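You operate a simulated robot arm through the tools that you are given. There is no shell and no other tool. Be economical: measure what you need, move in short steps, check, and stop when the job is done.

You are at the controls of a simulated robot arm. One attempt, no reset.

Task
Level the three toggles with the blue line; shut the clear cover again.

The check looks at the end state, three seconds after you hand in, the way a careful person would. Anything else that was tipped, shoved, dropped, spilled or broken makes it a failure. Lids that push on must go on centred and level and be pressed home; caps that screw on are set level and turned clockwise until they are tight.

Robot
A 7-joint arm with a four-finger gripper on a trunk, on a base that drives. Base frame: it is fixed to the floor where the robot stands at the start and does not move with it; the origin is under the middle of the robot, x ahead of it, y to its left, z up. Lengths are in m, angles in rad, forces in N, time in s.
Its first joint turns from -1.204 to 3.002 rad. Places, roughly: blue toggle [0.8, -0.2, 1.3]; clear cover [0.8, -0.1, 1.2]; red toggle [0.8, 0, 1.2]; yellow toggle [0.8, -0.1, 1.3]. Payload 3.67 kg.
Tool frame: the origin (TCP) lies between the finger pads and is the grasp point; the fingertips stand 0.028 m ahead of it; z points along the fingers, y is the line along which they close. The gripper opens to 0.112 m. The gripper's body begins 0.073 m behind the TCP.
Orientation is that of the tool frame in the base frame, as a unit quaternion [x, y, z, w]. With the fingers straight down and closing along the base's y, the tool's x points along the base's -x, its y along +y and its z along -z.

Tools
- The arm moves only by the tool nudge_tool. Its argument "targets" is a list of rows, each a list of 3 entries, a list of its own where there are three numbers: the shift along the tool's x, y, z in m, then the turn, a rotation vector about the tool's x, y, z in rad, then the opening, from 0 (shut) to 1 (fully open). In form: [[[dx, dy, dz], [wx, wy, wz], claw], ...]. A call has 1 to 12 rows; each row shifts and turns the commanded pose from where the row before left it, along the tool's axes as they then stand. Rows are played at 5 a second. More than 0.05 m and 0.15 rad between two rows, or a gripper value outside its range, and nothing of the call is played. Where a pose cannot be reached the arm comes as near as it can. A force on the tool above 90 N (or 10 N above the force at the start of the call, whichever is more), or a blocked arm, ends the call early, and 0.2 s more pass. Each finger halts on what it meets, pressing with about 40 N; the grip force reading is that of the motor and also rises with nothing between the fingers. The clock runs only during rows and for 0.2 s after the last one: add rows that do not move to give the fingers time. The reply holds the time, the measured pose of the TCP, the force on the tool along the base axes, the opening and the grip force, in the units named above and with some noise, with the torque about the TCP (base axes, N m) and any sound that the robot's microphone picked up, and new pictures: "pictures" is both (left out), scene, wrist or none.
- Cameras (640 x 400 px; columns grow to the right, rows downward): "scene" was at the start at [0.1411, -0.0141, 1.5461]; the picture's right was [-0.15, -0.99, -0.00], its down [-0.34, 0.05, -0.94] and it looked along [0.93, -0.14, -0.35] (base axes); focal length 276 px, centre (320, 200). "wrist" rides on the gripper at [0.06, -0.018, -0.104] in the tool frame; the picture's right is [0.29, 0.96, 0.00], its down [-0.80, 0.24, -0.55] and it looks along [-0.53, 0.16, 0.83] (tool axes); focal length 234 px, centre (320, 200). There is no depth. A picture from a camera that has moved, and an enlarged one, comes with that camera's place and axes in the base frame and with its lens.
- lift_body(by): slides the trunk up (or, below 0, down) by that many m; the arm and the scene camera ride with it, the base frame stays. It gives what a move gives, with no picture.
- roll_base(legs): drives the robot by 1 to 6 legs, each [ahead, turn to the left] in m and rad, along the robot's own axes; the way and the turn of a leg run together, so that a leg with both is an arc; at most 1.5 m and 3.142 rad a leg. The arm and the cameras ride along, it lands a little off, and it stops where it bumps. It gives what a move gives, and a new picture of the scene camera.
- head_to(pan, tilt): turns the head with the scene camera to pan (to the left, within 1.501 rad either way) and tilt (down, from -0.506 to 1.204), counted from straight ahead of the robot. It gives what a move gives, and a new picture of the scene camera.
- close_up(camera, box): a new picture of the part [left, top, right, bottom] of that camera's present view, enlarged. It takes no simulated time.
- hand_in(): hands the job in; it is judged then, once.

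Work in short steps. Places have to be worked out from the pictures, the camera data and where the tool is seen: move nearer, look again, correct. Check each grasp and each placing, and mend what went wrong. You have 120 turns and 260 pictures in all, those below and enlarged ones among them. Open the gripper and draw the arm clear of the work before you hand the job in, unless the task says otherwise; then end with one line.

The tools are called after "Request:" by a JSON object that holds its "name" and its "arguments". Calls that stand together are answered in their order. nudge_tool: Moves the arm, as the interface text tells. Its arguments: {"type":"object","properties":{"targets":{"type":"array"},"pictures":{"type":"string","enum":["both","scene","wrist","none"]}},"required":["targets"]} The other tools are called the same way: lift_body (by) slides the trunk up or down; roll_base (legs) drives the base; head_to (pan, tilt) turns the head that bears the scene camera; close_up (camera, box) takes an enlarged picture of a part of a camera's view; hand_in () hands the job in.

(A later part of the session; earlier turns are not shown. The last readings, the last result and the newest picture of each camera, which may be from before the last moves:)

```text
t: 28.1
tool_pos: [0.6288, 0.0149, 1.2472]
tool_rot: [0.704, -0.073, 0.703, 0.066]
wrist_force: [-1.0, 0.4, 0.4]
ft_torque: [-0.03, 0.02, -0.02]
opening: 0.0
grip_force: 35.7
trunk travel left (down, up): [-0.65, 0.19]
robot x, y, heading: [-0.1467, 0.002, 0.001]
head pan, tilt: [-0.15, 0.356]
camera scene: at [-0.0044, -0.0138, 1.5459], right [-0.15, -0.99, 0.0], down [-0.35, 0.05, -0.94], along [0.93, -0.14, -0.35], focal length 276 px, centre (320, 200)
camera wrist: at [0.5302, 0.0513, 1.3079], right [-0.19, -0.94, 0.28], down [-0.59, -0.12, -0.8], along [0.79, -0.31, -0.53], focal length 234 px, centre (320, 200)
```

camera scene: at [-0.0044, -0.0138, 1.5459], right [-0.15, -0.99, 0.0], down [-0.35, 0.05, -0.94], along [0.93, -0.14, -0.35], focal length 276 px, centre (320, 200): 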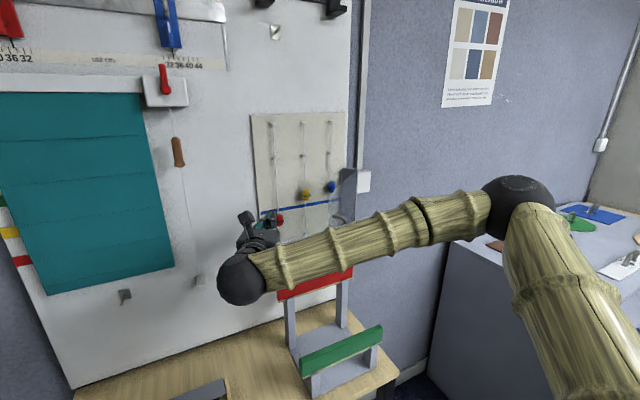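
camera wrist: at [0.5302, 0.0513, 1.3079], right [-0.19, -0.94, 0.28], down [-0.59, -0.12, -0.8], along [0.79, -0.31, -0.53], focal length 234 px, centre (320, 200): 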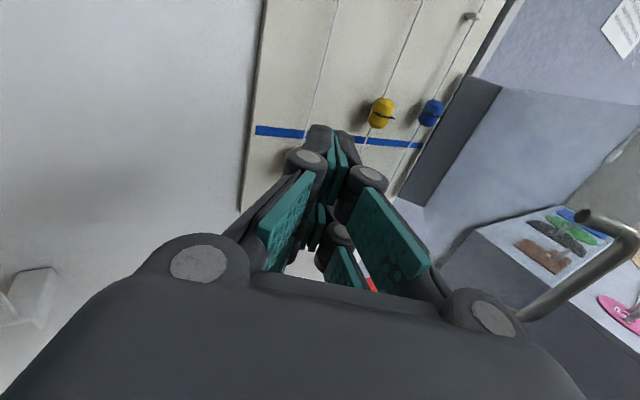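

Clear view of the open door to the right. Sweep right to push it wider.

Request:
{"name": "nudge_tool", "arguments": {"targets": [[[0, 0.04, 0], [0, 0, 0], 0], [[0, 0.04, 0], [0, 0, 0], 0], [[0, 0.04, 0], [0, 0, 0], 0], [[0, 0.04, 0.01], [-0.1, 0, 0], 0]]}}

```text
t: 29.1
tool_pos: [0.6086, -0.141, 1.2497]
tool_rot: [0.7, -0.108, 0.699, 0.1]
wrist_force: [-0.5, 1.0, 0.5]
ft_torque: [-0.02, -0.05, 0.0]
opening: 0.0
grip_force: 35.6
trunk travel left (down, up): [-0.65, 0.19]
robot x, y, heading: [-0.1461, 0.0004, -0.0]
head pan, tilt: [-0.15, 0.356]
camera scene: at [-0.005, -0.0134, 1.546], right [-0.15, -0.99, 0.0], down [-0.34, 0.05, -0.94], along [0.93, -0.14, -0.35], focal length 276 px, centre (320, 200)
camera wrist: at [0.513, -0.0957, 1.3092], right [-0.28, -0.92, 0.28], down [-0.6, -0.06, -0.8], along [0.75, -0.39, -0.53], focal length 234 px, centre (320, 200)
```

scene: 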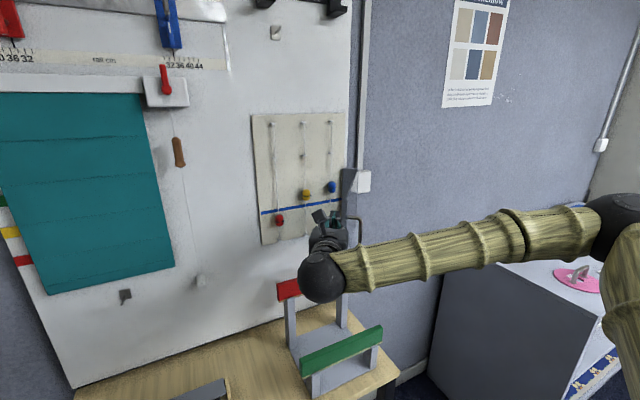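
wrist: 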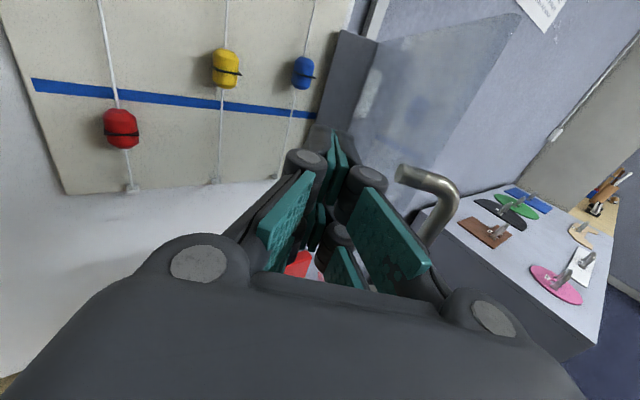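

The cover yields easily. Continue sweeping, yawing further right.

Request:
{"name": "nudge_tool", "arguments": {"targets": [[[0, 0.04, 0.015], [-0.1, 0, 0], 0], [[0, 0.04, 0.015], [-0.1, 0, 0], 0], [[0, 0.04, 0.015], [-0.1, 0, 0], 0], [[0, 0.04, 0.015], [-0.1, 0, 0], 0]]}}

```text
t: 30.1
tool_pos: [0.5941, -0.3133, 1.2496]
tool_rot: [0.666, -0.245, 0.664, 0.236]
wrist_force: [0.0, -0.2, 0.3]
ft_torque: [0.0, -0.03, 0.02]
opening: 0.0
grip_force: 36.0
trunk travel left (down, up): [-0.65, 0.19]
robot x, y, heading: [-0.1484, -0.001, 0.001]
head pan, tilt: [-0.15, 0.356]
camera scene: at [-0.0056, -0.0152, 1.5461], right [-0.15, -0.99, 0.0], down [-0.34, 0.05, -0.94], along [0.93, -0.14, -0.35], focal length 276 px, centre (320, 200)
camera wrist: at [0.5263, -0.2349, 1.3094], right [-0.61, -0.74, 0.28], down [-0.58, 0.18, -0.8], along [0.54, -0.65, -0.54], focal length 234 px, centre (320, 200)
```

scene: 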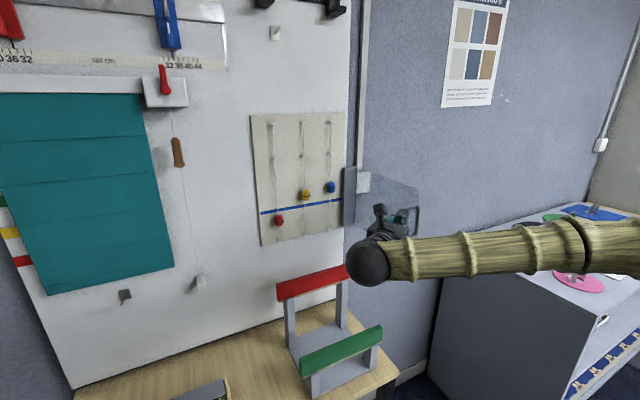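
wrist: 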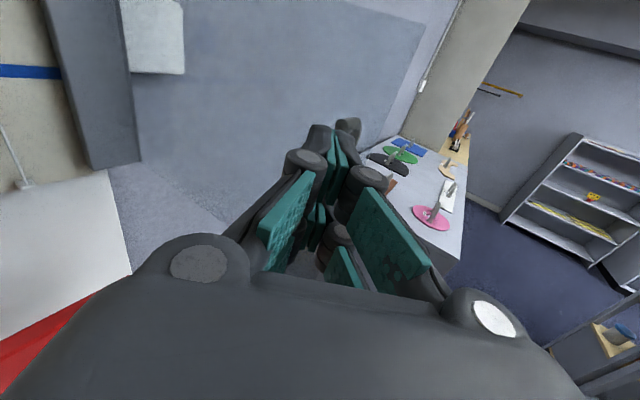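

Cover is ~120° open. One more forward push with the tips to widen it.

Request:
{"name": "nudge_tool", "arguments": {"targets": [[[0, 0.01, 0.035], [0, 0, 0], 0], [[0, 0.01, 0.035], [0, 0, 0], 0], [[0, 0, 0.03], [0, 0, 0], 0]]}}

```text
t: 30.9
tool_pos: [0.6456, -0.3758, 1.2553]
tool_rot: [0.665, -0.237, 0.668, 0.235]
wrist_force: [-44.8, 33.6, -16.3]
ft_torque: [-0.09, -0.27, -0.24]
opening: 0.0
grip_force: 36.1
trunk travel left (down, up): [-0.65, 0.19]
robot x, y, heading: [-0.1511, 0.0002, 0.003]
head pan, tilt: [-0.15, 0.356]
camera scene: at [-0.0178, -0.003, 1.5469], right [-0.15, -0.99, 0.01], down [-0.34, 0.04, -0.94], along [0.93, -0.14, -0.34], focal length 276 px, centre (320, 200)
camera wrist: at [0.5748, -0.2974, 1.3151], right [-0.6, -0.74, 0.28], down [-0.58, 0.16, -0.8], along [0.55, -0.65, -0.53], focal length 234 px, centre (320, 200)
```

scene: 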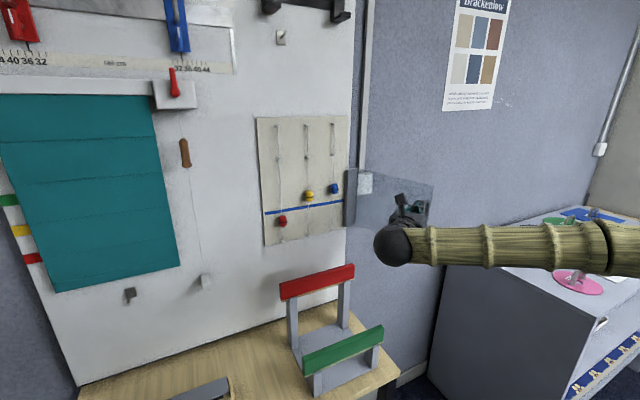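
wrist: 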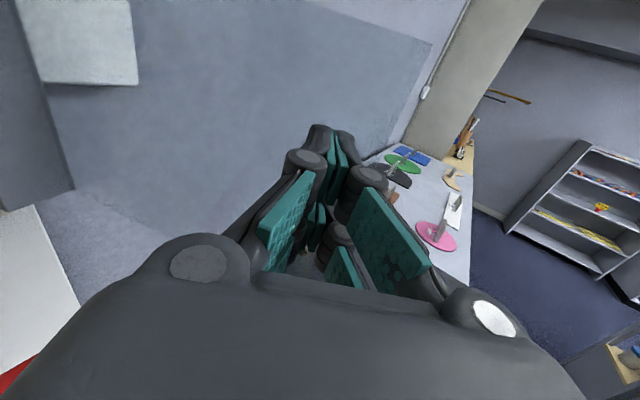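

The cover reached its stop (~56 N), so it's fully open. Back off and move to in front of the red toggle, re-aligning yaw with the panel.

Request:
{"name": "nudge_tool", "arguments": {"targets": [[[0, 0, -0.04], [0, 0, 0], 0], [[0, 0, -0.04], [0, 0, 0], 0], [[0, -0.0335, -0.0206], [0.141, 0, 0], 0.2], [[0, -0.036, -0.0157], [0.141, 0, 0], 0.5], [[0, -0.0379, -0.0105], [0.141, 0, 0], 0.5], [[0, -0.039, -0.0051], [0.141, 0, 0], 0.5], [[0, -0.0393, 0.0005], [0.141, 0, 0], 0.5], [[0, -0.0389, 0.006], [0.141, 0, 0], 0.5], [[0, -0.0377, 0.0113], [0.141, 0, 0], 0.5], [[-0.03, 0, 0], [0, 0, 0], 0.5], [[-0.02, 0, 0], [0, 0, 0], 0.5]]}}

Request:
{"name": "close_up", "arguments": {"camera": "wrist", "box": [200, 50, 440, 250]}}

```text
t: 33.4
tool_pos: [0.6348, -0.0673, 1.2011]
tool_rot: [0.699, 0.1, 0.7, -0.107]
wrist_force: [0.6, 1.0, 0.0]
ft_torque: [-0.01, -0.01, -0.04]
opening: 0.0558
grip_force: 0.1
trunk travel left (down, up): [-0.65, 0.19]
robot x, y, heading: [-0.1456, 0.0012, 0.001]
head pan, tilt: [-0.15, 0.356]
camera scene: at [-0.0047, -0.0136, 1.5461], right [-0.15, -0.99, 0.0], down [-0.34, 0.05, -0.94], along [0.93, -0.14, -0.35], focal length 276 px, centre (320, 200)
camera wrist: at [0.5307, -0.0827, 1.2603], right [0.28, -0.92, 0.28], down [-0.46, -0.38, -0.8], along [0.84, 0.09, -0.53], focal length 234 px, centre (320, 200)
```

scene: 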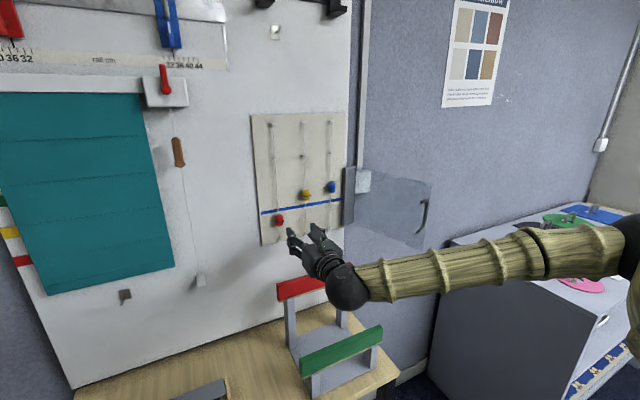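
wrist: 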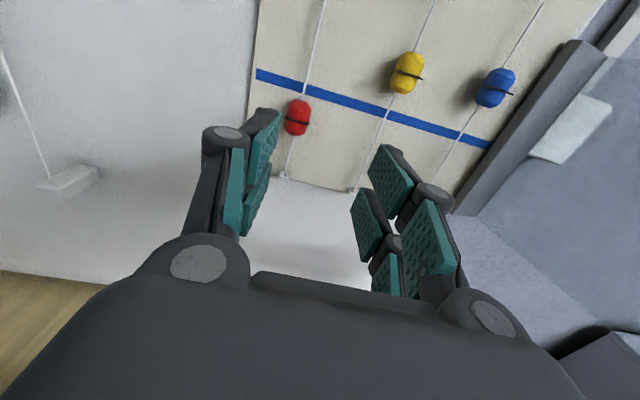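

```text
2.00 times, centred on (320, 150) of wrist
camera zoom: at [0.5307, -0.0827, 1.2603], right [0.28, -0.92, 0.28], down [-0.46, -0.38, -0.8], along [0.84, 0.09, -0.53], focal length 468 px, centre (320, 300)
```

zoom: 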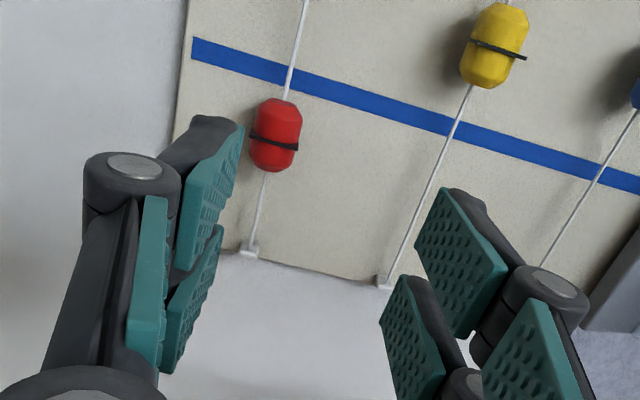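

Toggles are barrels with a dark mid-band. Approach red: ~12 cm forward, 1.7 cm left; stop short first to check alignment.

Request:
{"name": "nudge_tool", "arguments": {"targets": [[[-0.005, -0.017, 0.02], [0.012, 0, 0], 0.5], [[0, 0, 0.035], [0, 0, 0], 0.5], [[0, 0, 0.035], [0, 0, 0], 0.5], [[0, 0, 0], [0, 0, 0], 0.5]]}}

Request:
{"name": "close_up", "arguments": {"camera": "wrist", "box": [200, 50, 440, 250]}}

```text
t: 34.4
tool_pos: [0.7184, -0.025, 1.1968]
tool_rot: [0.698, 0.103, 0.7, -0.111]
wrist_force: [-0.7, 0.0, 0.8]
ft_torque: [-0.03, 0.04, -0.01]
opening: 0.0561
grip_force: 0.0
trunk travel left (down, up): [-0.65, 0.19]
robot x, y, heading: [-0.1468, 0.0012, 0.0]
head pan, tilt: [-0.15, 0.356]
camera scene: at [-0.0064, -0.0147, 1.5462], right [-0.15, -0.99, 0.0], down [-0.34, 0.05, -0.94], along [0.93, -0.14, -0.35], focal length 276 px, centre (320, 200)
camera wrist: at [0.6123, -0.0409, 1.2575], right [0.29, -0.92, 0.28], down [-0.46, -0.39, -0.8], along [0.84, 0.1, -0.53], focal length 234 px, centre (320, 200)
```

scene: 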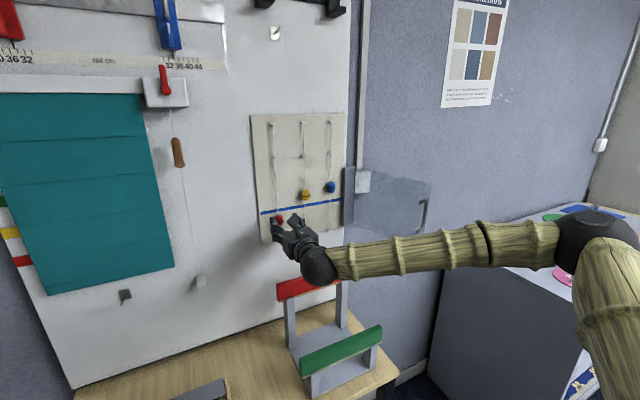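
wrist: 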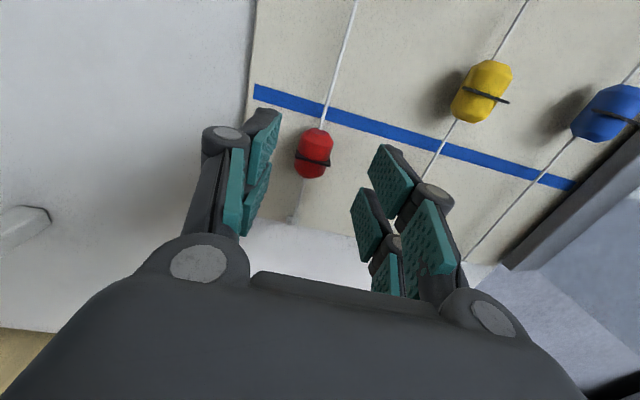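

```text
2.00 times, centred on (320, 150) of wrist
camera zoom: at [0.6123, -0.0409, 1.2575], right [0.29, -0.92, 0.28], down [-0.46, -0.39, -0.8], along [0.84, 0.1, -0.53], focal length 468 px, centre (320, 300)
```

zoom: 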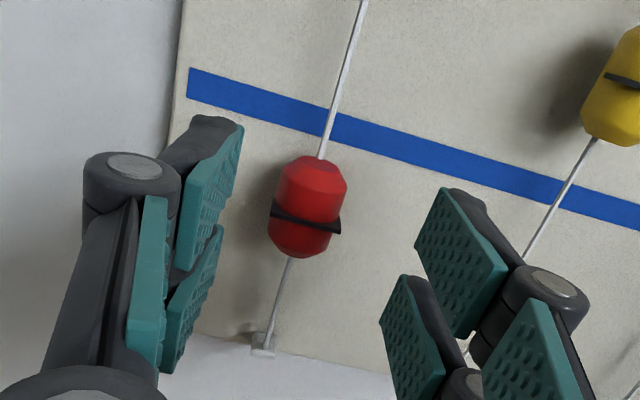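

Aligned laterally. Forward 3.1 cm, then close gently on the red barrel.

Request:
{"name": "nudge_tool", "arguments": {"targets": [[[-0.002, -0.002, 0.016], [0, 0, 0], 0.5], [[0, 0, 0.015], [0, 0, 0], 0.5], [[0, 0, 0], [0, 0, 0], 0.3], [[0, 0, 0], [0, 0, 0], 0.1], [[0, 0, 0], [0, 0, 0], 0], [[0, 0, 0], [0, 0, 0], 0]]}}

Request:
{"name": "close_up", "arguments": {"camera": "wrist", "box": [200, 50, 440, 250]}}

```text
t: 35.8
tool_pos: [0.7447, -0.0125, 1.1946]
tool_rot: [0.698, 0.104, 0.7, -0.112]
wrist_force: [-3.6, 4.0, -0.8]
ft_torque: [-0.49, -0.2, 0.14]
opening: 0.0231
grip_force: 45.0
trunk travel left (down, up): [-0.65, 0.19]
robot x, y, heading: [-0.1483, -0.0018, 0.003]
head pan, tilt: [-0.15, 0.356]
camera scene: at [-0.0056, -0.013, 1.5461], right [-0.15, -0.99, 0.0], down [-0.34, 0.05, -0.94], along [0.93, -0.14, -0.35], focal length 276 px, centre (320, 200)
camera wrist: at [0.64, -0.0285, 1.2533], right [0.29, -0.92, 0.28], down [-0.46, -0.39, -0.8], along [0.84, 0.1, -0.53], focal length 234 px, centre (320, 200)
```

scene: 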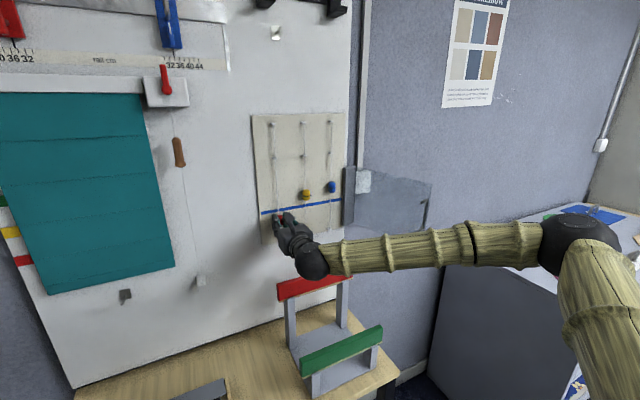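
wrist: 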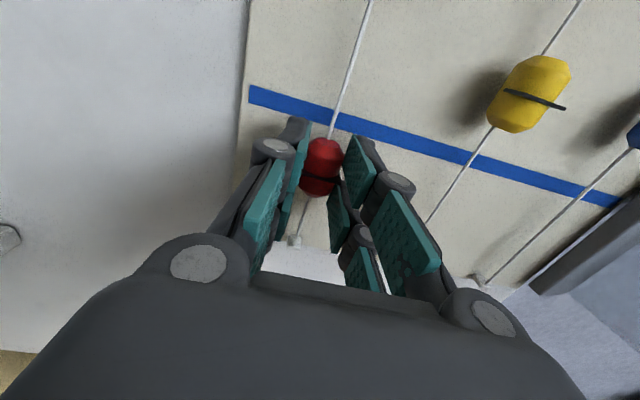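

```text
2.00 times, centred on (320, 150) of wrist
camera zoom: at [0.64, -0.0285, 1.2533], right [0.29, -0.92, 0.28], down [-0.46, -0.39, -0.8], along [0.84, 0.1, -0.53], focal length 468 px, centre (320, 300)
```

zoom: 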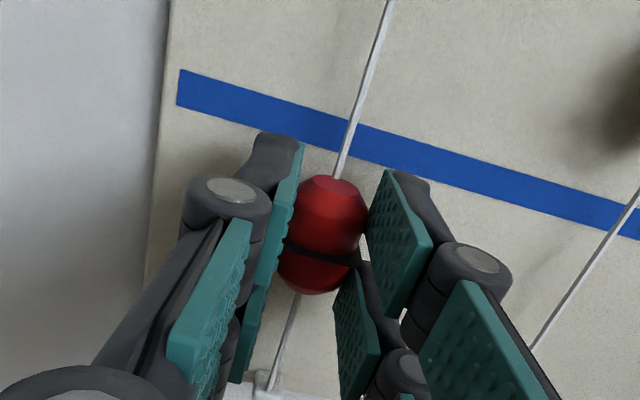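

Gripped red (23 mm). Band at z≈1.194, line ≈1.2205; raise by 26 mm.

Request:
{"name": "nudge_tool", "arguments": {"targets": [[[0.009, 0, 0], [0, 0, 0], 0], [[0.009, 0, 0], [0, 0, 0], 0], [[0.008, 0, 0], [0, 0, 0], 0], [[0, 0, 0], [0, 0, 0], 0]]}}

Request:
{"name": "close_up", "arguments": {"camera": "wrist", "box": [200, 50, 440, 250]}}

```text
t: 36.8
tool_pos: [0.7439, -0.0126, 1.2196]
tool_rot: [0.698, 0.105, 0.7, -0.11]
wrist_force: [0.5, 10.2, -1.2]
ft_torque: [-0.45, -0.16, 0.24]
opening: 0.0228
grip_force: 45.2
trunk travel left (down, up): [-0.65, 0.19]
robot x, y, heading: [-0.148, -0.0026, -0.003]
head pan, tilt: [-0.15, 0.356]
camera scene: at [-0.0051, -0.0121, 1.5461], right [-0.15, -0.99, 0.0], down [-0.34, 0.05, -0.94], along [0.93, -0.14, -0.35], focal length 276 px, centre (320, 200)
camera wrist: at [0.64, -0.0286, 1.2798], right [0.29, -0.92, 0.28], down [-0.46, -0.39, -0.8], along [0.84, 0.1, -0.53], focal length 234 px, centre (320, 200)
```

scene: 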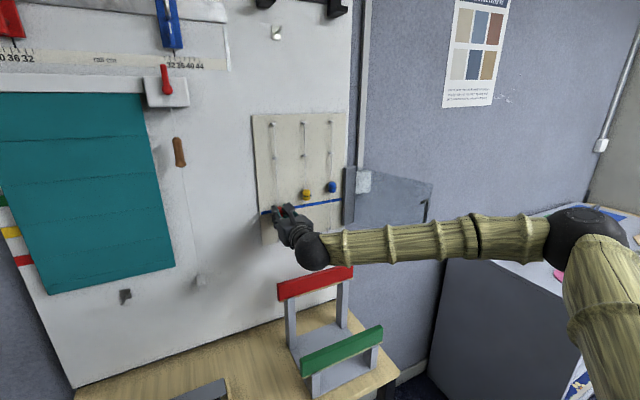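
wrist: 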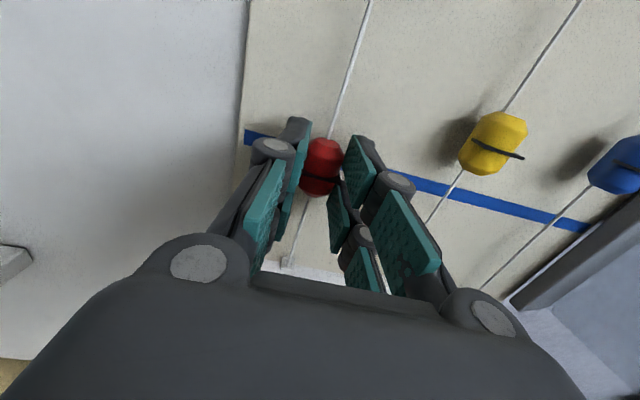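

```text
2.00 times, centred on (320, 150) of wrist
camera zoom: at [0.64, -0.0286, 1.2798], right [0.29, -0.92, 0.28], down [-0.46, -0.39, -0.8], along [0.84, 0.1, -0.53], focal length 468 px, centre (320, 300)
```

zoom: 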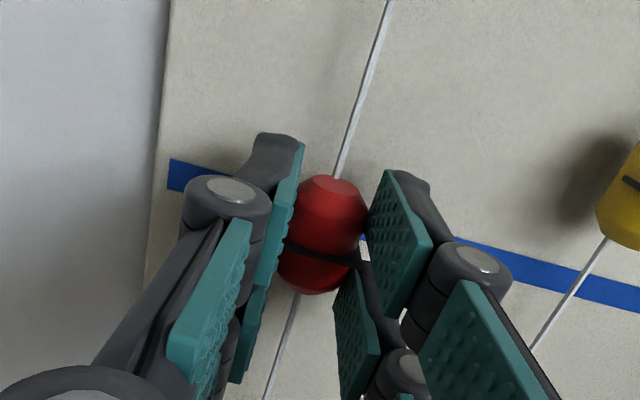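

Red band now at the line. Release, back off and view.

Request:
{"name": "nudge_tool", "arguments": {"targets": [[[0, 0, 0], [0, 0, 0], 0.2], [[0, 0, 0], [0, 0, 0], 0.5], [[0, 0, 0], [0, 0, 0], 0.5], [[0, 0, -0.04], [0, 0, 0], 0.5], [[-0.02, 0.03, -0.03], [0, 0, 0], 0.5], [[-0.03, 0, 0], [0, 0, 0], 0.5], [[0, 0, 0], [0, 0, 0], 0.5]]}}

Request:
{"name": "close_up", "arguments": {"camera": "wrist", "box": [240, 20, 480, 170]}}

```text
t: 38.4
tool_pos: [0.6873, -0.0614, 1.1684]
tool_rot: [0.698, 0.103, 0.7, -0.112]
wrist_force: [0.2, -0.9, -0.5]
ft_torque: [0.0, 0.01, 0.01]
opening: 0.056
grip_force: 0.0
trunk travel left (down, up): [-0.65, 0.19]
robot x, y, heading: [-0.1477, -0.0046, 0.003]
head pan, tilt: [-0.15, 0.356]
camera scene: at [-0.0061, -0.0146, 1.5462], right [-0.15, -0.99, 0.0], down [-0.34, 0.05, -0.94], along [0.93, -0.14, -0.35], focal length 276 px, centre (320, 200)
camera wrist: at [0.5824, -0.0777, 1.2276], right [0.29, -0.92, 0.28], down [-0.46, -0.39, -0.8], along [0.84, 0.1, -0.53], focal length 234 px, centre (320, 200)
```

scene: 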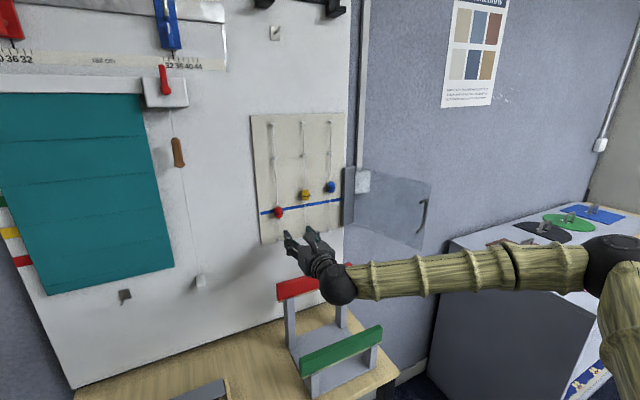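
wrist: 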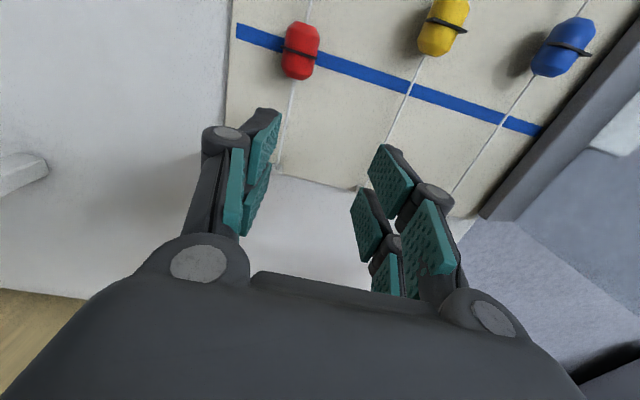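

```text
2.67 times, centred on (360, 95) of wrist
camera zoom: at [0.5824, -0.0777, 1.2276], right [0.29, -0.92, 0.28], down [-0.46, -0.39, -0.8], along [0.84, 0.1, -0.53], focal length 624 px, centre (213, 480)
```

zoom: 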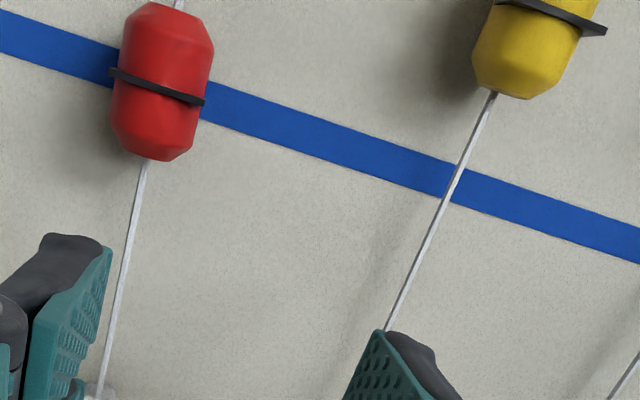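

Red band sits on the line within ~1 mm. Next yellow at (0.795,−0.091,1.261): move up and right, stop short.

Request:
{"name": "nudge_tool", "arguments": {"targets": [[[0.035, 0.02, 0], [0, 0, 0], 0.5], [[0.035, 0.02, 0], [0, 0, 0], 0.5], [[0.023, 0.021, 0], [0, 0, 0], 0.5], [[0, 0, 0.04], [0, 0, 0], 0.5], [[0, 0, 0], [0, 0, 0], 0.5]]}}

Request:
{"name": "close_up", "arguments": {"camera": "wrist", "box": [200, 50, 440, 250]}}

```text
t: 39.5
tool_pos: [0.7434, -0.1086, 1.2662]
tool_rot: [0.697, 0.102, 0.701, -0.111]
wrist_force: [-0.9, -0.4, 0.7]
ft_torque: [-0.05, 0.0, 0.03]
opening: 0.0561
grip_force: 0.1
trunk travel left (down, up): [-0.65, 0.19]
robot x, y, heading: [-0.1461, -0.0046, 0.005]
head pan, tilt: [-0.15, 0.356]
camera scene: at [-0.0074, -0.0155, 1.5463], right [-0.15, -0.99, 0.0], down [-0.34, 0.05, -0.94], along [0.93, -0.14, -0.35], focal length 276 px, centre (320, 200)
camera wrist: at [0.6384, -0.1253, 1.3251], right [0.29, -0.92, 0.28], down [-0.46, -0.38, -0.8], along [0.84, 0.1, -0.53], focal length 234 px, centre (320, 200)
```

scene: 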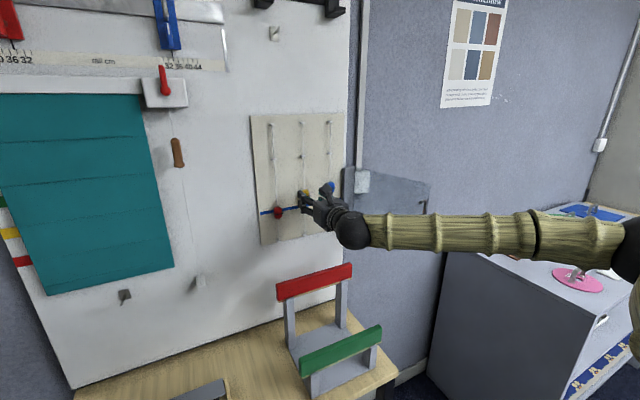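
wrist: 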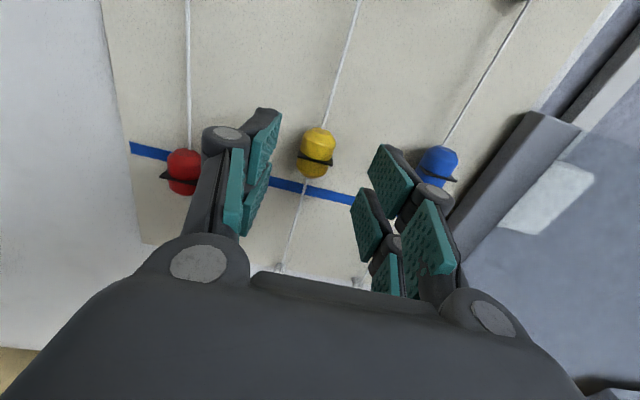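

```text
2.00 times, centred on (320, 150) of wrist
camera zoom: at [0.6384, -0.1253, 1.3251], right [0.29, -0.92, 0.28], down [-0.46, -0.38, -0.8], along [0.84, 0.1, -0.53], focal length 468 px, centre (320, 300)
```

zoom: 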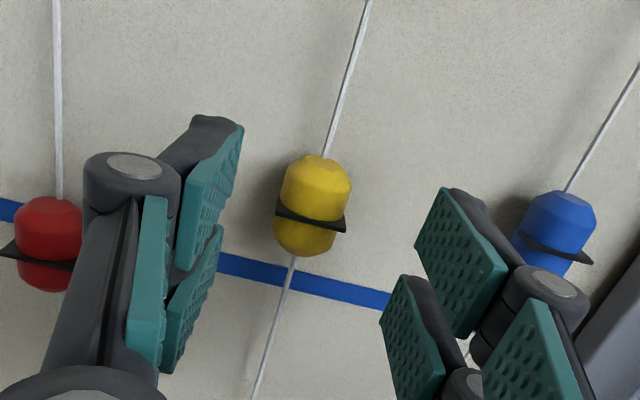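

Same picture geometry as for red before its grasp; repeat the same final approach and close.

Request:
{"name": "nudge_tool", "arguments": {"targets": [[[-0.002, -0.002, 0.016], [0, 0, 0], 0.5], [[0, 0, 0.015], [0, 0, 0], 0.5], [[0, 0, 0], [0, 0, 0], 0.3], [[0, 0, 0], [0, 0, 0], 0.1], [[0, 0, 0], [0, 0, 0], 0], [[0, 0, 0], [0, 0, 0], 0]], "pictures": "none"}}

Request:
{"name": "close_up", "arguments": {"camera": "wrist", "box": [200, 50, 440, 250]}}

```text
t: 41.0
tool_pos: [0.7744, -0.0971, 1.263]
tool_rot: [0.698, 0.103, 0.7, -0.11]
wrist_force: [0.9, -0.7, 0.9]
ft_torque: [-0.59, -0.35, -0.02]
opening: 0.0225
grip_force: 44.8
trunk travel left (down, up): [-0.65, 0.19]
robot x, y, heading: [-0.1472, 0.0042, 0.002]
head pan, tilt: [-0.15, 0.356]
```

```text
2.00 times, centred on (320, 150) of wrist
camera zoom: at [0.6697, -0.1134, 1.3216], right [0.29, -0.92, 0.28], down [-0.46, -0.39, -0.8], along [0.84, 0.1, -0.53], focal length 468 px, centre (320, 300)
```

zoom: 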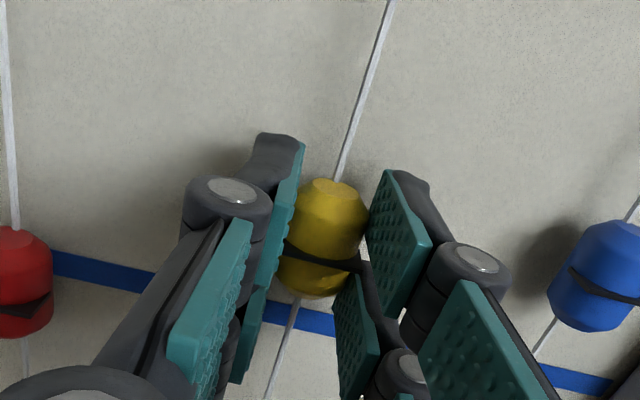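

Yellow gripped. Lower by 42 mm.

Request:
{"name": "nudge_tool", "arguments": {"targets": [[[-0.011, 0, 0], [0, 0, 0], 0], [[-0.011, 0, 0], [0, 0, 0], 0], [[-0.01, 0, 0], [0, 0, 0], 0], [[-0.01, 0, 0], [0, 0, 0], 0], [[0, 0, 0], [0, 0, 0], 0]]}}

Request:
{"name": "close_up", "arguments": {"camera": "wrist", "box": [200, 50, 440, 250]}}

```text
t: 42.1
tool_pos: [0.7741, -0.0971, 1.2176]
tool_rot: [0.699, 0.103, 0.699, -0.111]
wrist_force: [13.6, 2.1, 1.2]
ft_torque: [-0.57, -0.39, -0.09]
opening: 0.0227
grip_force: 44.9
trunk travel left (down, up): [-0.65, 0.19]
robot x, y, heading: [-0.145, 0.0007, 0.008]
head pan, tilt: [-0.15, 0.356]
camera scene: at [-0.0034, -0.0136, 1.5459], right [-0.15, -0.99, 0.0], down [-0.35, 0.05, -0.94], along [0.93, -0.14, -0.35], focal length 276 px, centre (320, 200)
camera wrist: at [0.6698, -0.1134, 1.2768], right [0.29, -0.92, 0.28], down [-0.46, -0.39, -0.8], along [0.84, 0.1, -0.53], focal length 234 px, centre (320, 200)
```

scene: 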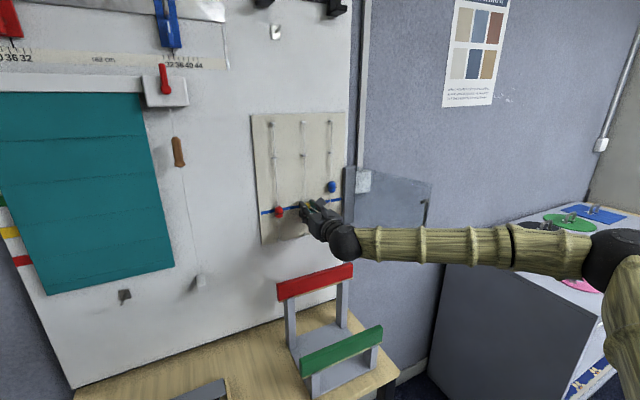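
wrist: 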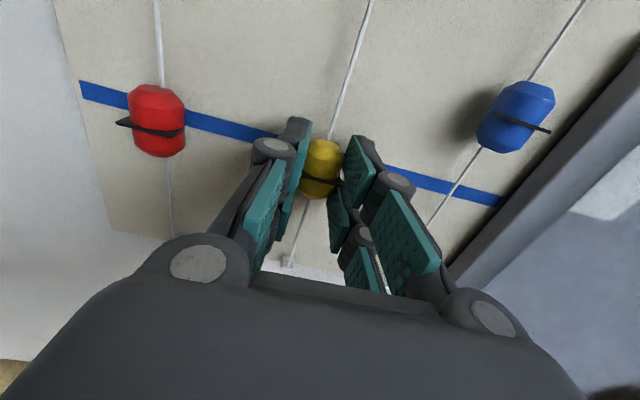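

```text
2.00 times, centred on (320, 150) of wrist
camera zoom: at [0.6698, -0.1134, 1.2768], right [0.29, -0.92, 0.28], down [-0.46, -0.39, -0.8], along [0.84, 0.1, -0.53], focal length 468 px, centre (320, 300)
```

zoom: 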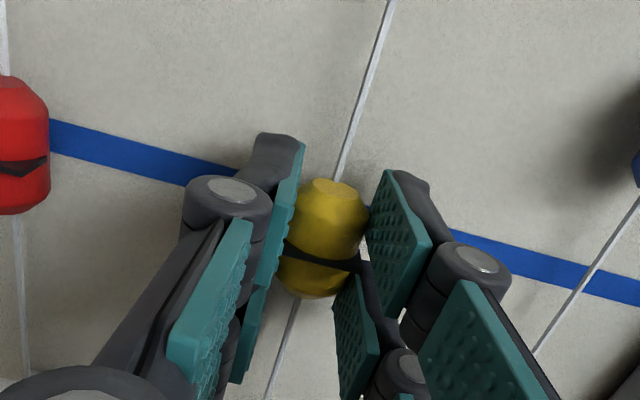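

Yellow ended ~2–2.5 mm lower relative to the line than red did; nudge it up 2 mm, release and check.

Request:
{"name": "nudge_tool", "arguments": {"targets": [[[0.0022, 0, 0], [0, 0, 0], 0], [[0, 0, 0], [0, 0, 0], 0], [[0, 0, 0], [0, 0, 0], 0.2], [[0, 0, 0], [0, 0, 0], 0.5], [[0, 0, 0], [0, 0, 0], 0.5], [[0, 0, -0.04], [0, 0, 0], 0.5], [[-0.02, 0, -0.035], [0, 0, 0], 0.5], [[-0.03, 0, 0], [0, 0, 0], 0.5], [[0, 0, 0], [0, 0, 0], 0.5]]}}

Request:
{"name": "close_up", "arguments": {"camera": "wrist", "box": [200, 10, 440, 160]}}

```text
t: 44.1
tool_pos: [0.702, -0.1185, 1.1701]
tool_rot: [0.698, 0.104, 0.7, -0.111]
wrist_force: [0.7, -0.1, 0.0]
ft_torque: [-0.02, -0.02, 0.01]
opening: 0.0561
grip_force: 0.0
trunk travel left (down, up): [-0.65, 0.19]
robot x, y, heading: [-0.1469, 0.0032, -0.004]
head pan, tilt: [-0.15, 0.356]
camera scene: at [-0.0059, -0.0137, 1.5462], right [-0.15, -0.99, 0.0], down [-0.34, 0.05, -0.94], along [0.93, -0.14, -0.35], focal length 276 px, centre (320, 200)
camera wrist: at [0.5962, -0.1352, 1.2304], right [0.29, -0.92, 0.28], down [-0.46, -0.39, -0.8], along [0.84, 0.1, -0.53], focal length 234 px, centre (320, 200)
```

scene: 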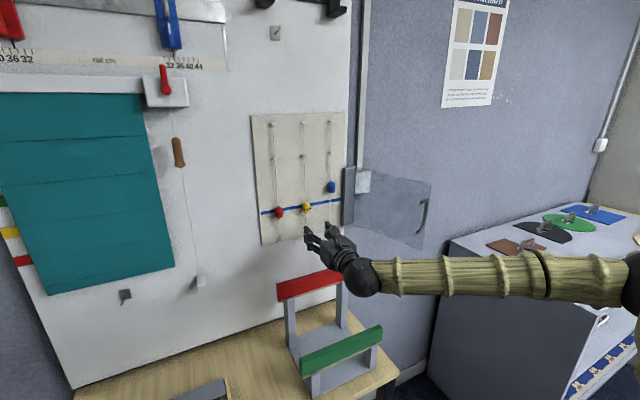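
wrist: 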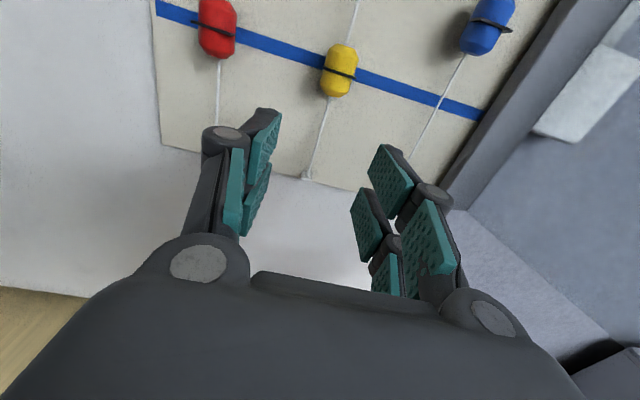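

```text
2.67 times, centred on (320, 85) of wrist
camera zoom: at [0.5962, -0.1352, 1.2304], right [0.29, -0.92, 0.28], down [-0.46, -0.39, -0.8], along [0.84, 0.1, -0.53], focal length 624 px, centre (320, 507)
```

zoom: 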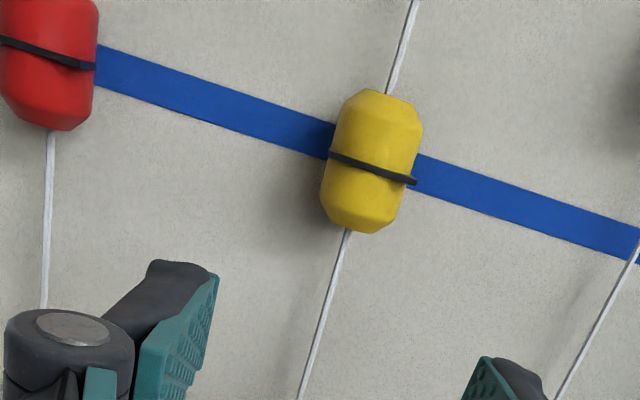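

Red and yellow are both within ~1.5 mm. Next is blue (0.82,−0.177,1.275), close to the flange, so I use a narrower opening and stop short to check.

Request:
{"name": "nudge_tool", "arguments": {"targets": [[[0.035, 0.025, 0], [0, 0, 0], 0.4], [[0.035, 0.025, 0], [0, 0, 0], 0.38], [[0.036, 0.025, 0], [0, 0, 0], 0.38], [[0, 0.016, 0.02], [0, 0, 0], 0.38], [[0, 0, 0.02], [0, 0, 0], 0.38], [[0, 0, 0], [0, 0, 0], 0.38]]}}

Request:
{"name": "close_up", "arguments": {"camera": "wrist", "box": [200, 50, 440, 250]}}

```text
t: 45.5
tool_pos: [0.7673, -0.1954, 1.2763]
tool_rot: [0.698, 0.103, 0.7, -0.111]
wrist_force: [0.5, -0.3, -0.4]
ft_torque: [0.0, 0.0, 0.05]
opening: 0.0424
grip_force: 0.1
trunk travel left (down, up): [-0.65, 0.19]
robot x, y, heading: [-0.1466, 0.002, -0.003]
head pan, tilt: [-0.15, 0.356]
camera scene: at [-0.0053, -0.0145, 1.5461], right [-0.15, -0.99, 0.0], down [-0.34, 0.05, -0.94], along [0.93, -0.14, -0.35], focal length 276 px, centre (320, 200)
camera wrist: at [0.6632, -0.2113, 1.3353], right [0.29, -0.92, 0.28], down [-0.46, -0.39, -0.8], along [0.84, 0.1, -0.53], focal length 234 px, centre (320, 200)
```

scene: 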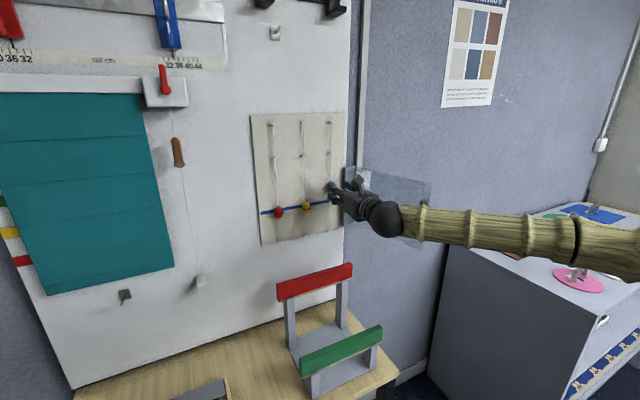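
wrist: 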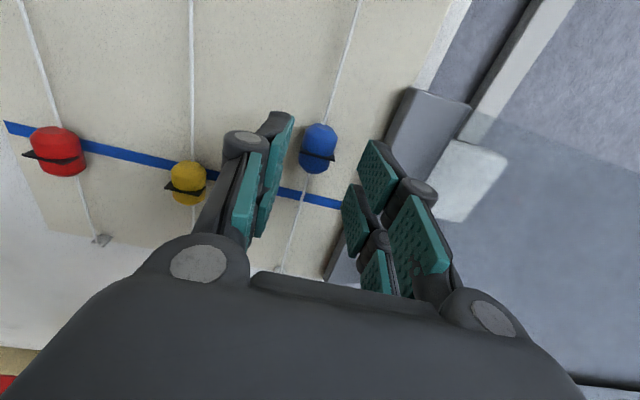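

```text
2.00 times, centred on (320, 150) of wrist
camera zoom: at [0.6632, -0.2113, 1.3353], right [0.29, -0.92, 0.28], down [-0.46, -0.39, -0.8], along [0.84, 0.1, -0.53], focal length 468 px, centre (320, 300)
```

zoom: 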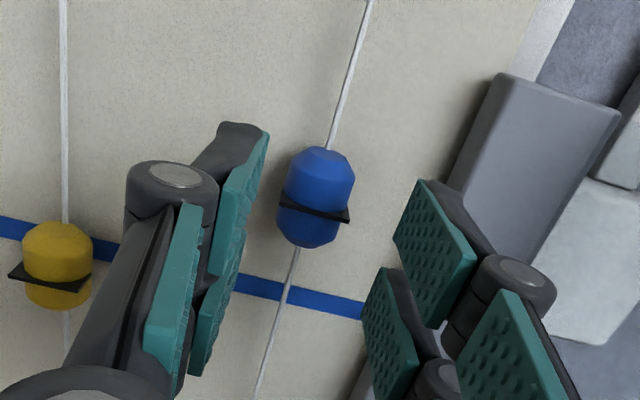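

Bead centred; enough gap to the flange. Final approach in small steps, then close.

Request:
{"name": "nudge_tool", "arguments": {"targets": [[[0, 0, 0.011], [0, 0, 0], 0.38], [[0, 0, 0.011], [0, 0, 0], 0.38], [[0, 0, 0.01], [0, 0, 0], 0.38], [[0, 0, 0], [0, 0, 0], 0.38]], "pictures": "wrist"}}

Request:
{"name": "close_up", "arguments": {"camera": "wrist", "box": [200, 50, 440, 250]}}

```text
t: 46.5
tool_pos: [0.7982, -0.1857, 1.2756]
tool_rot: [0.698, 0.104, 0.7, -0.111]
wrist_force: [0.0, -0.1, 0.0]
ft_torque: [0.01, 0.0, 0.0]
opening: 0.0421
grip_force: 0.0
trunk travel left (down, up): [-0.65, 0.19]
robot x, y, heading: [-0.1521, 0.002, -0.001]
head pan, tilt: [-0.15, 0.356]
camera wrist: at [0.6936, -0.2015, 1.336], right [0.29, -0.92, 0.28], down [-0.46, -0.39, -0.8], along [0.84, 0.1, -0.53], focal length 234 px, centre (320, 200)
```

wrist: 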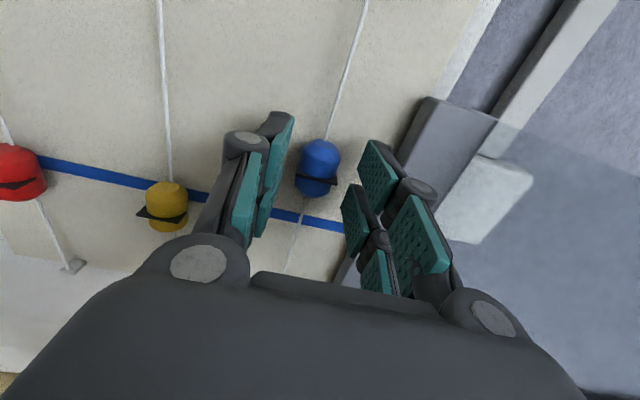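

```text
2.00 times, centred on (320, 150) of wrist
camera zoom: at [0.6936, -0.2015, 1.336], right [0.29, -0.92, 0.28], down [-0.46, -0.39, -0.8], along [0.84, 0.1, -0.53], focal length 468 px, centre (320, 300)
```

zoom: 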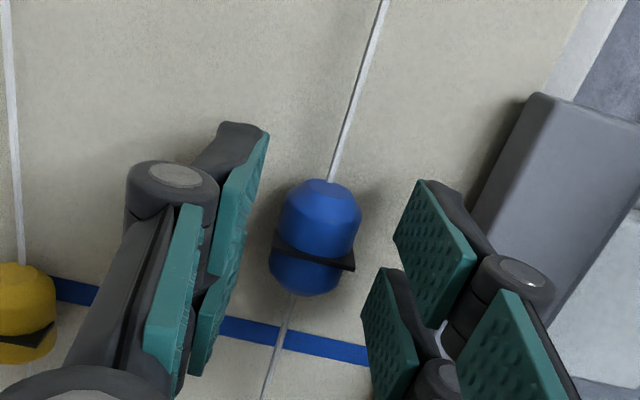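

Close and lower by ~56 mm.

Request:
{"name": "nudge_tool", "arguments": {"targets": [[[0, 0, 0], [0, 0, 0], 0.2], [[0, 0, 0], [0, 0, 0], 0], [[0, 0, 0], [0, 0, 0], 0], [[-0.011, 0, 0], [0, 0, 0], 0], [[-0.011, 0, 0], [0, 0, 0], 0], [[-0.011, 0, 0], [0, 0, 0], 0], [[-0.011, 0, 0], [0, 0, 0], 0], [[-0.011, 0, 0], [0, 0, 0], 0], [[0, 0, 0], [0, 0, 0], 0]]}}

Request:
{"name": "close_up", "arguments": {"camera": "wrist", "box": [200, 50, 440, 250]}}

```text
t: 48.5
tool_pos: [0.798, -0.184, 1.2206]
tool_rot: [0.699, 0.104, 0.699, -0.111]
wrist_force: [18.5, 7.3, 0.5]
ft_torque: [-0.43, -0.24, 0.03]
opening: 0.0226
grip_force: 45.1
trunk travel left (down, up): [-0.65, 0.19]
robot x, y, heading: [-0.1465, 0.0012, 0.003]
head pan, tilt: [-0.15, 0.356]
camera scene: at [-0.0027, -0.0129, 1.5458], right [-0.15, -0.99, 0.0], down [-0.35, 0.05, -0.94], along [0.93, -0.14, -0.35], focal length 276 px, centre (320, 200)
camera wrist: at [0.6937, -0.2003, 1.2804], right [0.29, -0.92, 0.28], down [-0.46, -0.39, -0.8], along [0.84, 0.1, -0.53], focal length 234 px, centre (320, 200)
```

scene: 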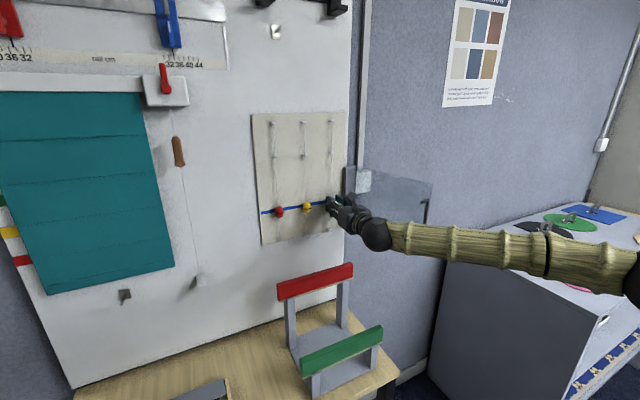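
wrist: 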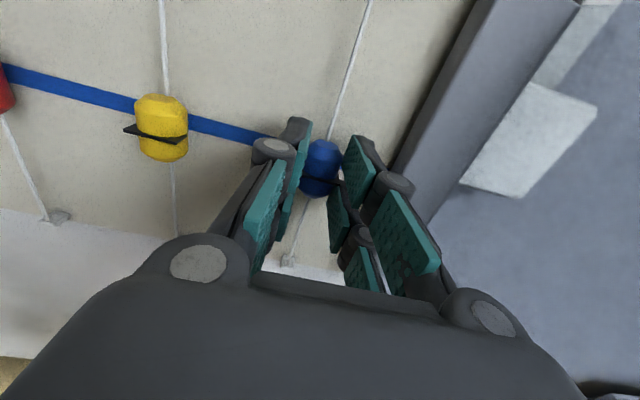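

```text
2.00 times, centred on (320, 150) of wrist
camera zoom: at [0.6937, -0.2003, 1.2804], right [0.29, -0.92, 0.28], down [-0.46, -0.39, -0.8], along [0.84, 0.1, -0.53], focal length 468 px, centre (320, 300)
```

zoom: 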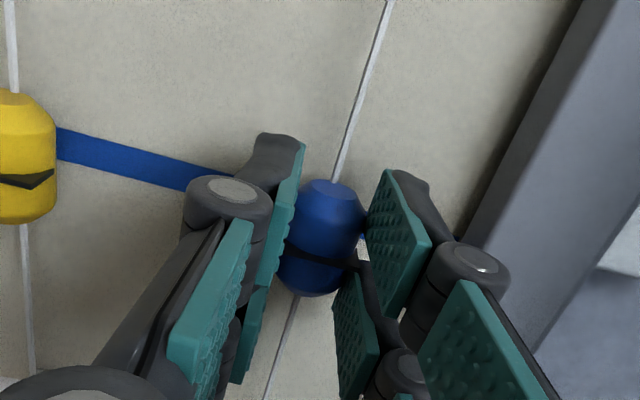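

Blue's gap to the line matches the others. Release, back off and check.

Request:
{"name": "nudge_tool", "arguments": {"targets": [[[0, 0, 0], [0, 0, 0], 0.2], [[0, 0, 0], [0, 0, 0], 0.4], [[0, 0, 0], [0, 0, 0], 0.4], [[0, 0, -0.04], [0, 0, 0], 0.4], [[-0.02, -0.03, -0.035], [0, 0, 0], 0.4], [[-0.03, -0.03, 0], [0, 0, 0], 0.4], [[0, 0, 0], [0, 0, 0], 0.4]]}}

Request:
{"name": "close_up", "arguments": {"camera": "wrist", "box": [200, 10, 520, 210]}}

Request:
{"name": "close_up", "arguments": {"camera": "scene", "box": [240, 170, 368, 250]}}

```text
refused: row 5 steps farther than a row can; nothing moved
```

```text
2.00 times, centred on (360, 110) of wrist
camera zoom: at [0.6937, -0.2003, 1.2804], right [0.29, -0.92, 0.28], down [-0.46, -0.39, -0.8], along [0.84, 0.1, -0.53], focal length 468 px, centre (240, 380)
```

zoom: 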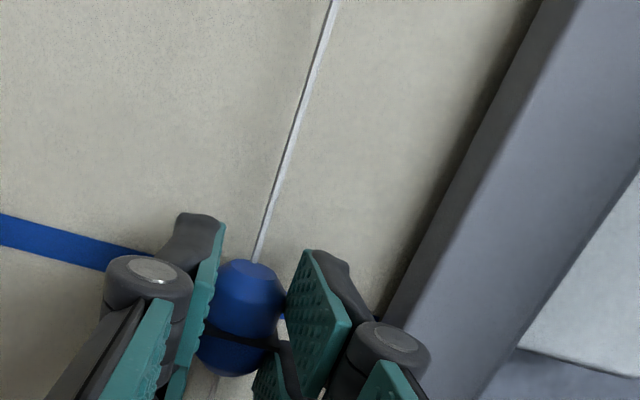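

```text
5.00 times, centred on (304, 210) of scene
camera zoom: at [-0.0027, -0.0129, 1.5458], right [-0.15, -0.99, 0.0], down [-0.35, 0.05, -0.94], along [0.93, -0.14, -0.35], focal length 1377 px, centre (400, 150)
```

zoom: 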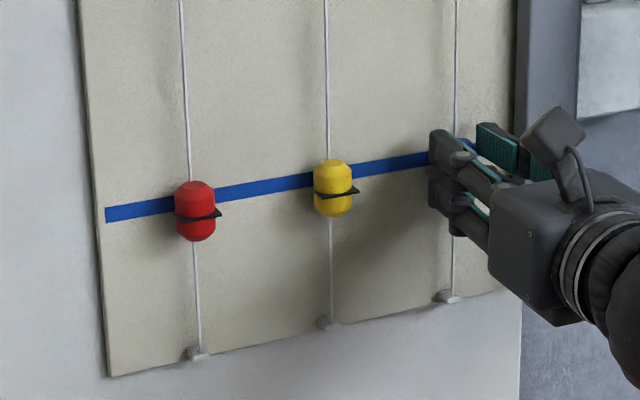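

The scene view agrees for red and yellow, allowing for parallax. Retry the release with smaller steps.

Request:
{"name": "nudge_tool", "arguments": {"targets": [[[0, 0, 0], [0, 0, 0], 0.2], [[0, 0, 0], [0, 0, 0], 0.4], [[0, 0, 0], [0, 0, 0], 0.4], [[0, 0, -0.04], [0, 0, 0], 0.4], [[0, -0.02, -0.04], [0, 0, 0], 0.4], [[-0.03, -0.03, 0], [0, 0, 0], 0.4], [[-0.02, -0.02, 0], [0, 0, 0], 0.4], [[0, 0, 0], [0, 0, 0], 0.4]]}}

Request:
{"name": "close_up", "arguments": {"camera": "wrist", "box": [200, 10, 520, 210]}}

Request:
{"name": "close_up", "arguments": {"camera": "scene", "box": [240, 170, 368, 250]}}

```text
t: 50.4
tool_pos: [0.7008, -0.1419, 1.1697]
tool_rot: [0.698, 0.103, 0.7, -0.111]
wrist_force: [-0.1, -0.8, -0.3]
ft_torque: [-0.03, 0.01, 0.01]
opening: 0.0447
grip_force: 0.0
trunk travel left (down, up): [-0.65, 0.19]
robot x, y, heading: [-0.1462, 0.0036, 0.0]
head pan, tilt: [-0.15, 0.356]
camera scene: at [-0.0051, -0.0142, 1.5461], right [-0.15, -0.99, 0.0], down [-0.34, 0.05, -0.94], along [0.93, -0.14, -0.35], focal length 276 px, centre (320, 200)
camera wrist: at [0.5948, -0.157, 1.2297], right [0.29, -0.92, 0.28], down [-0.46, -0.39, -0.8], along [0.84, 0.1, -0.53], focal length 234 px, centre (320, 200)
```

scene: 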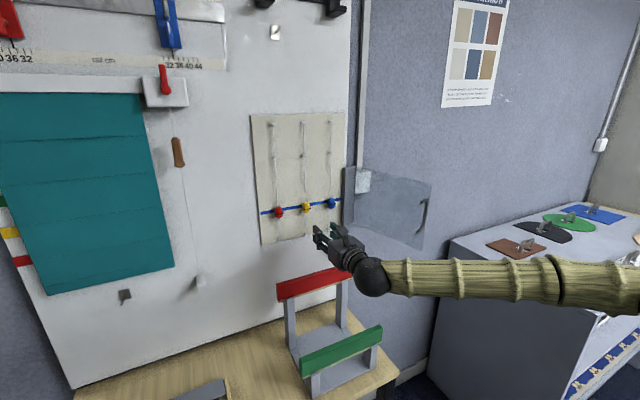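
wrist: 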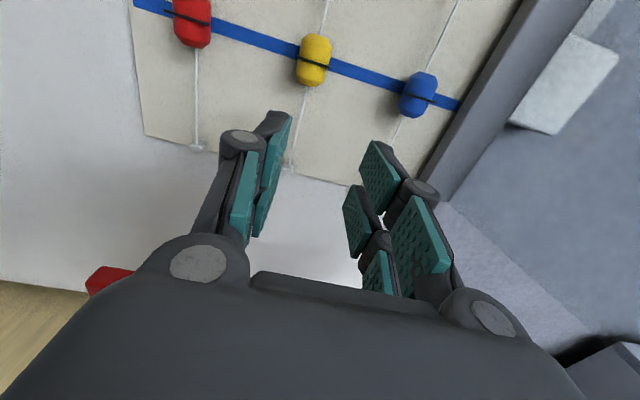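

```text
2.00 times, centred on (360, 110) of wrist
camera zoom: at [0.5948, -0.157, 1.2297], right [0.29, -0.92, 0.28], down [-0.46, -0.39, -0.8], along [0.84, 0.1, -0.53], focal length 468 px, centre (240, 380)
```

zoom: 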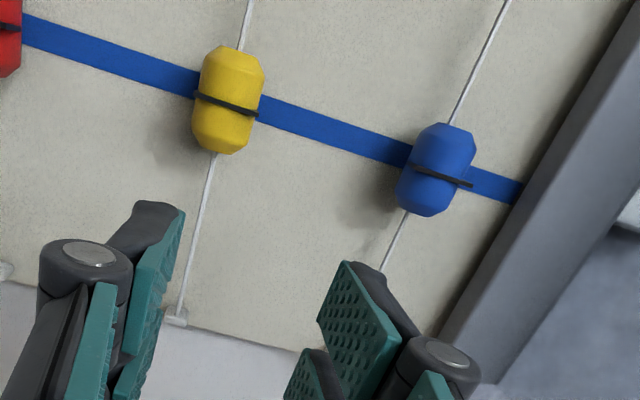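

```text
5.00 times, centred on (304, 210) of scene
camera zoom: at [-0.0051, -0.0142, 1.5461], right [-0.15, -0.99, 0.0], down [-0.34, 0.05, -0.94], along [0.93, -0.14, -0.35], focal length 1377 px, centre (400, 150)
```

zoom: 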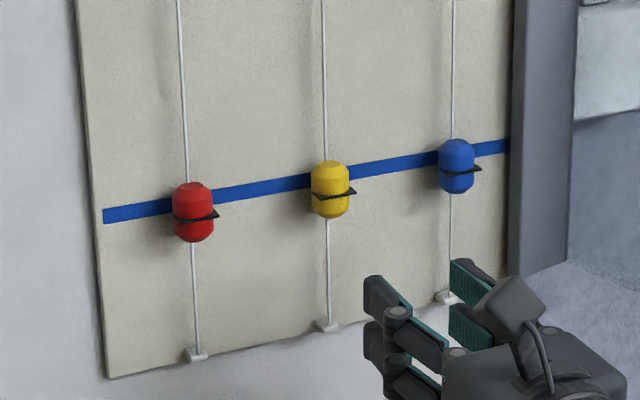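

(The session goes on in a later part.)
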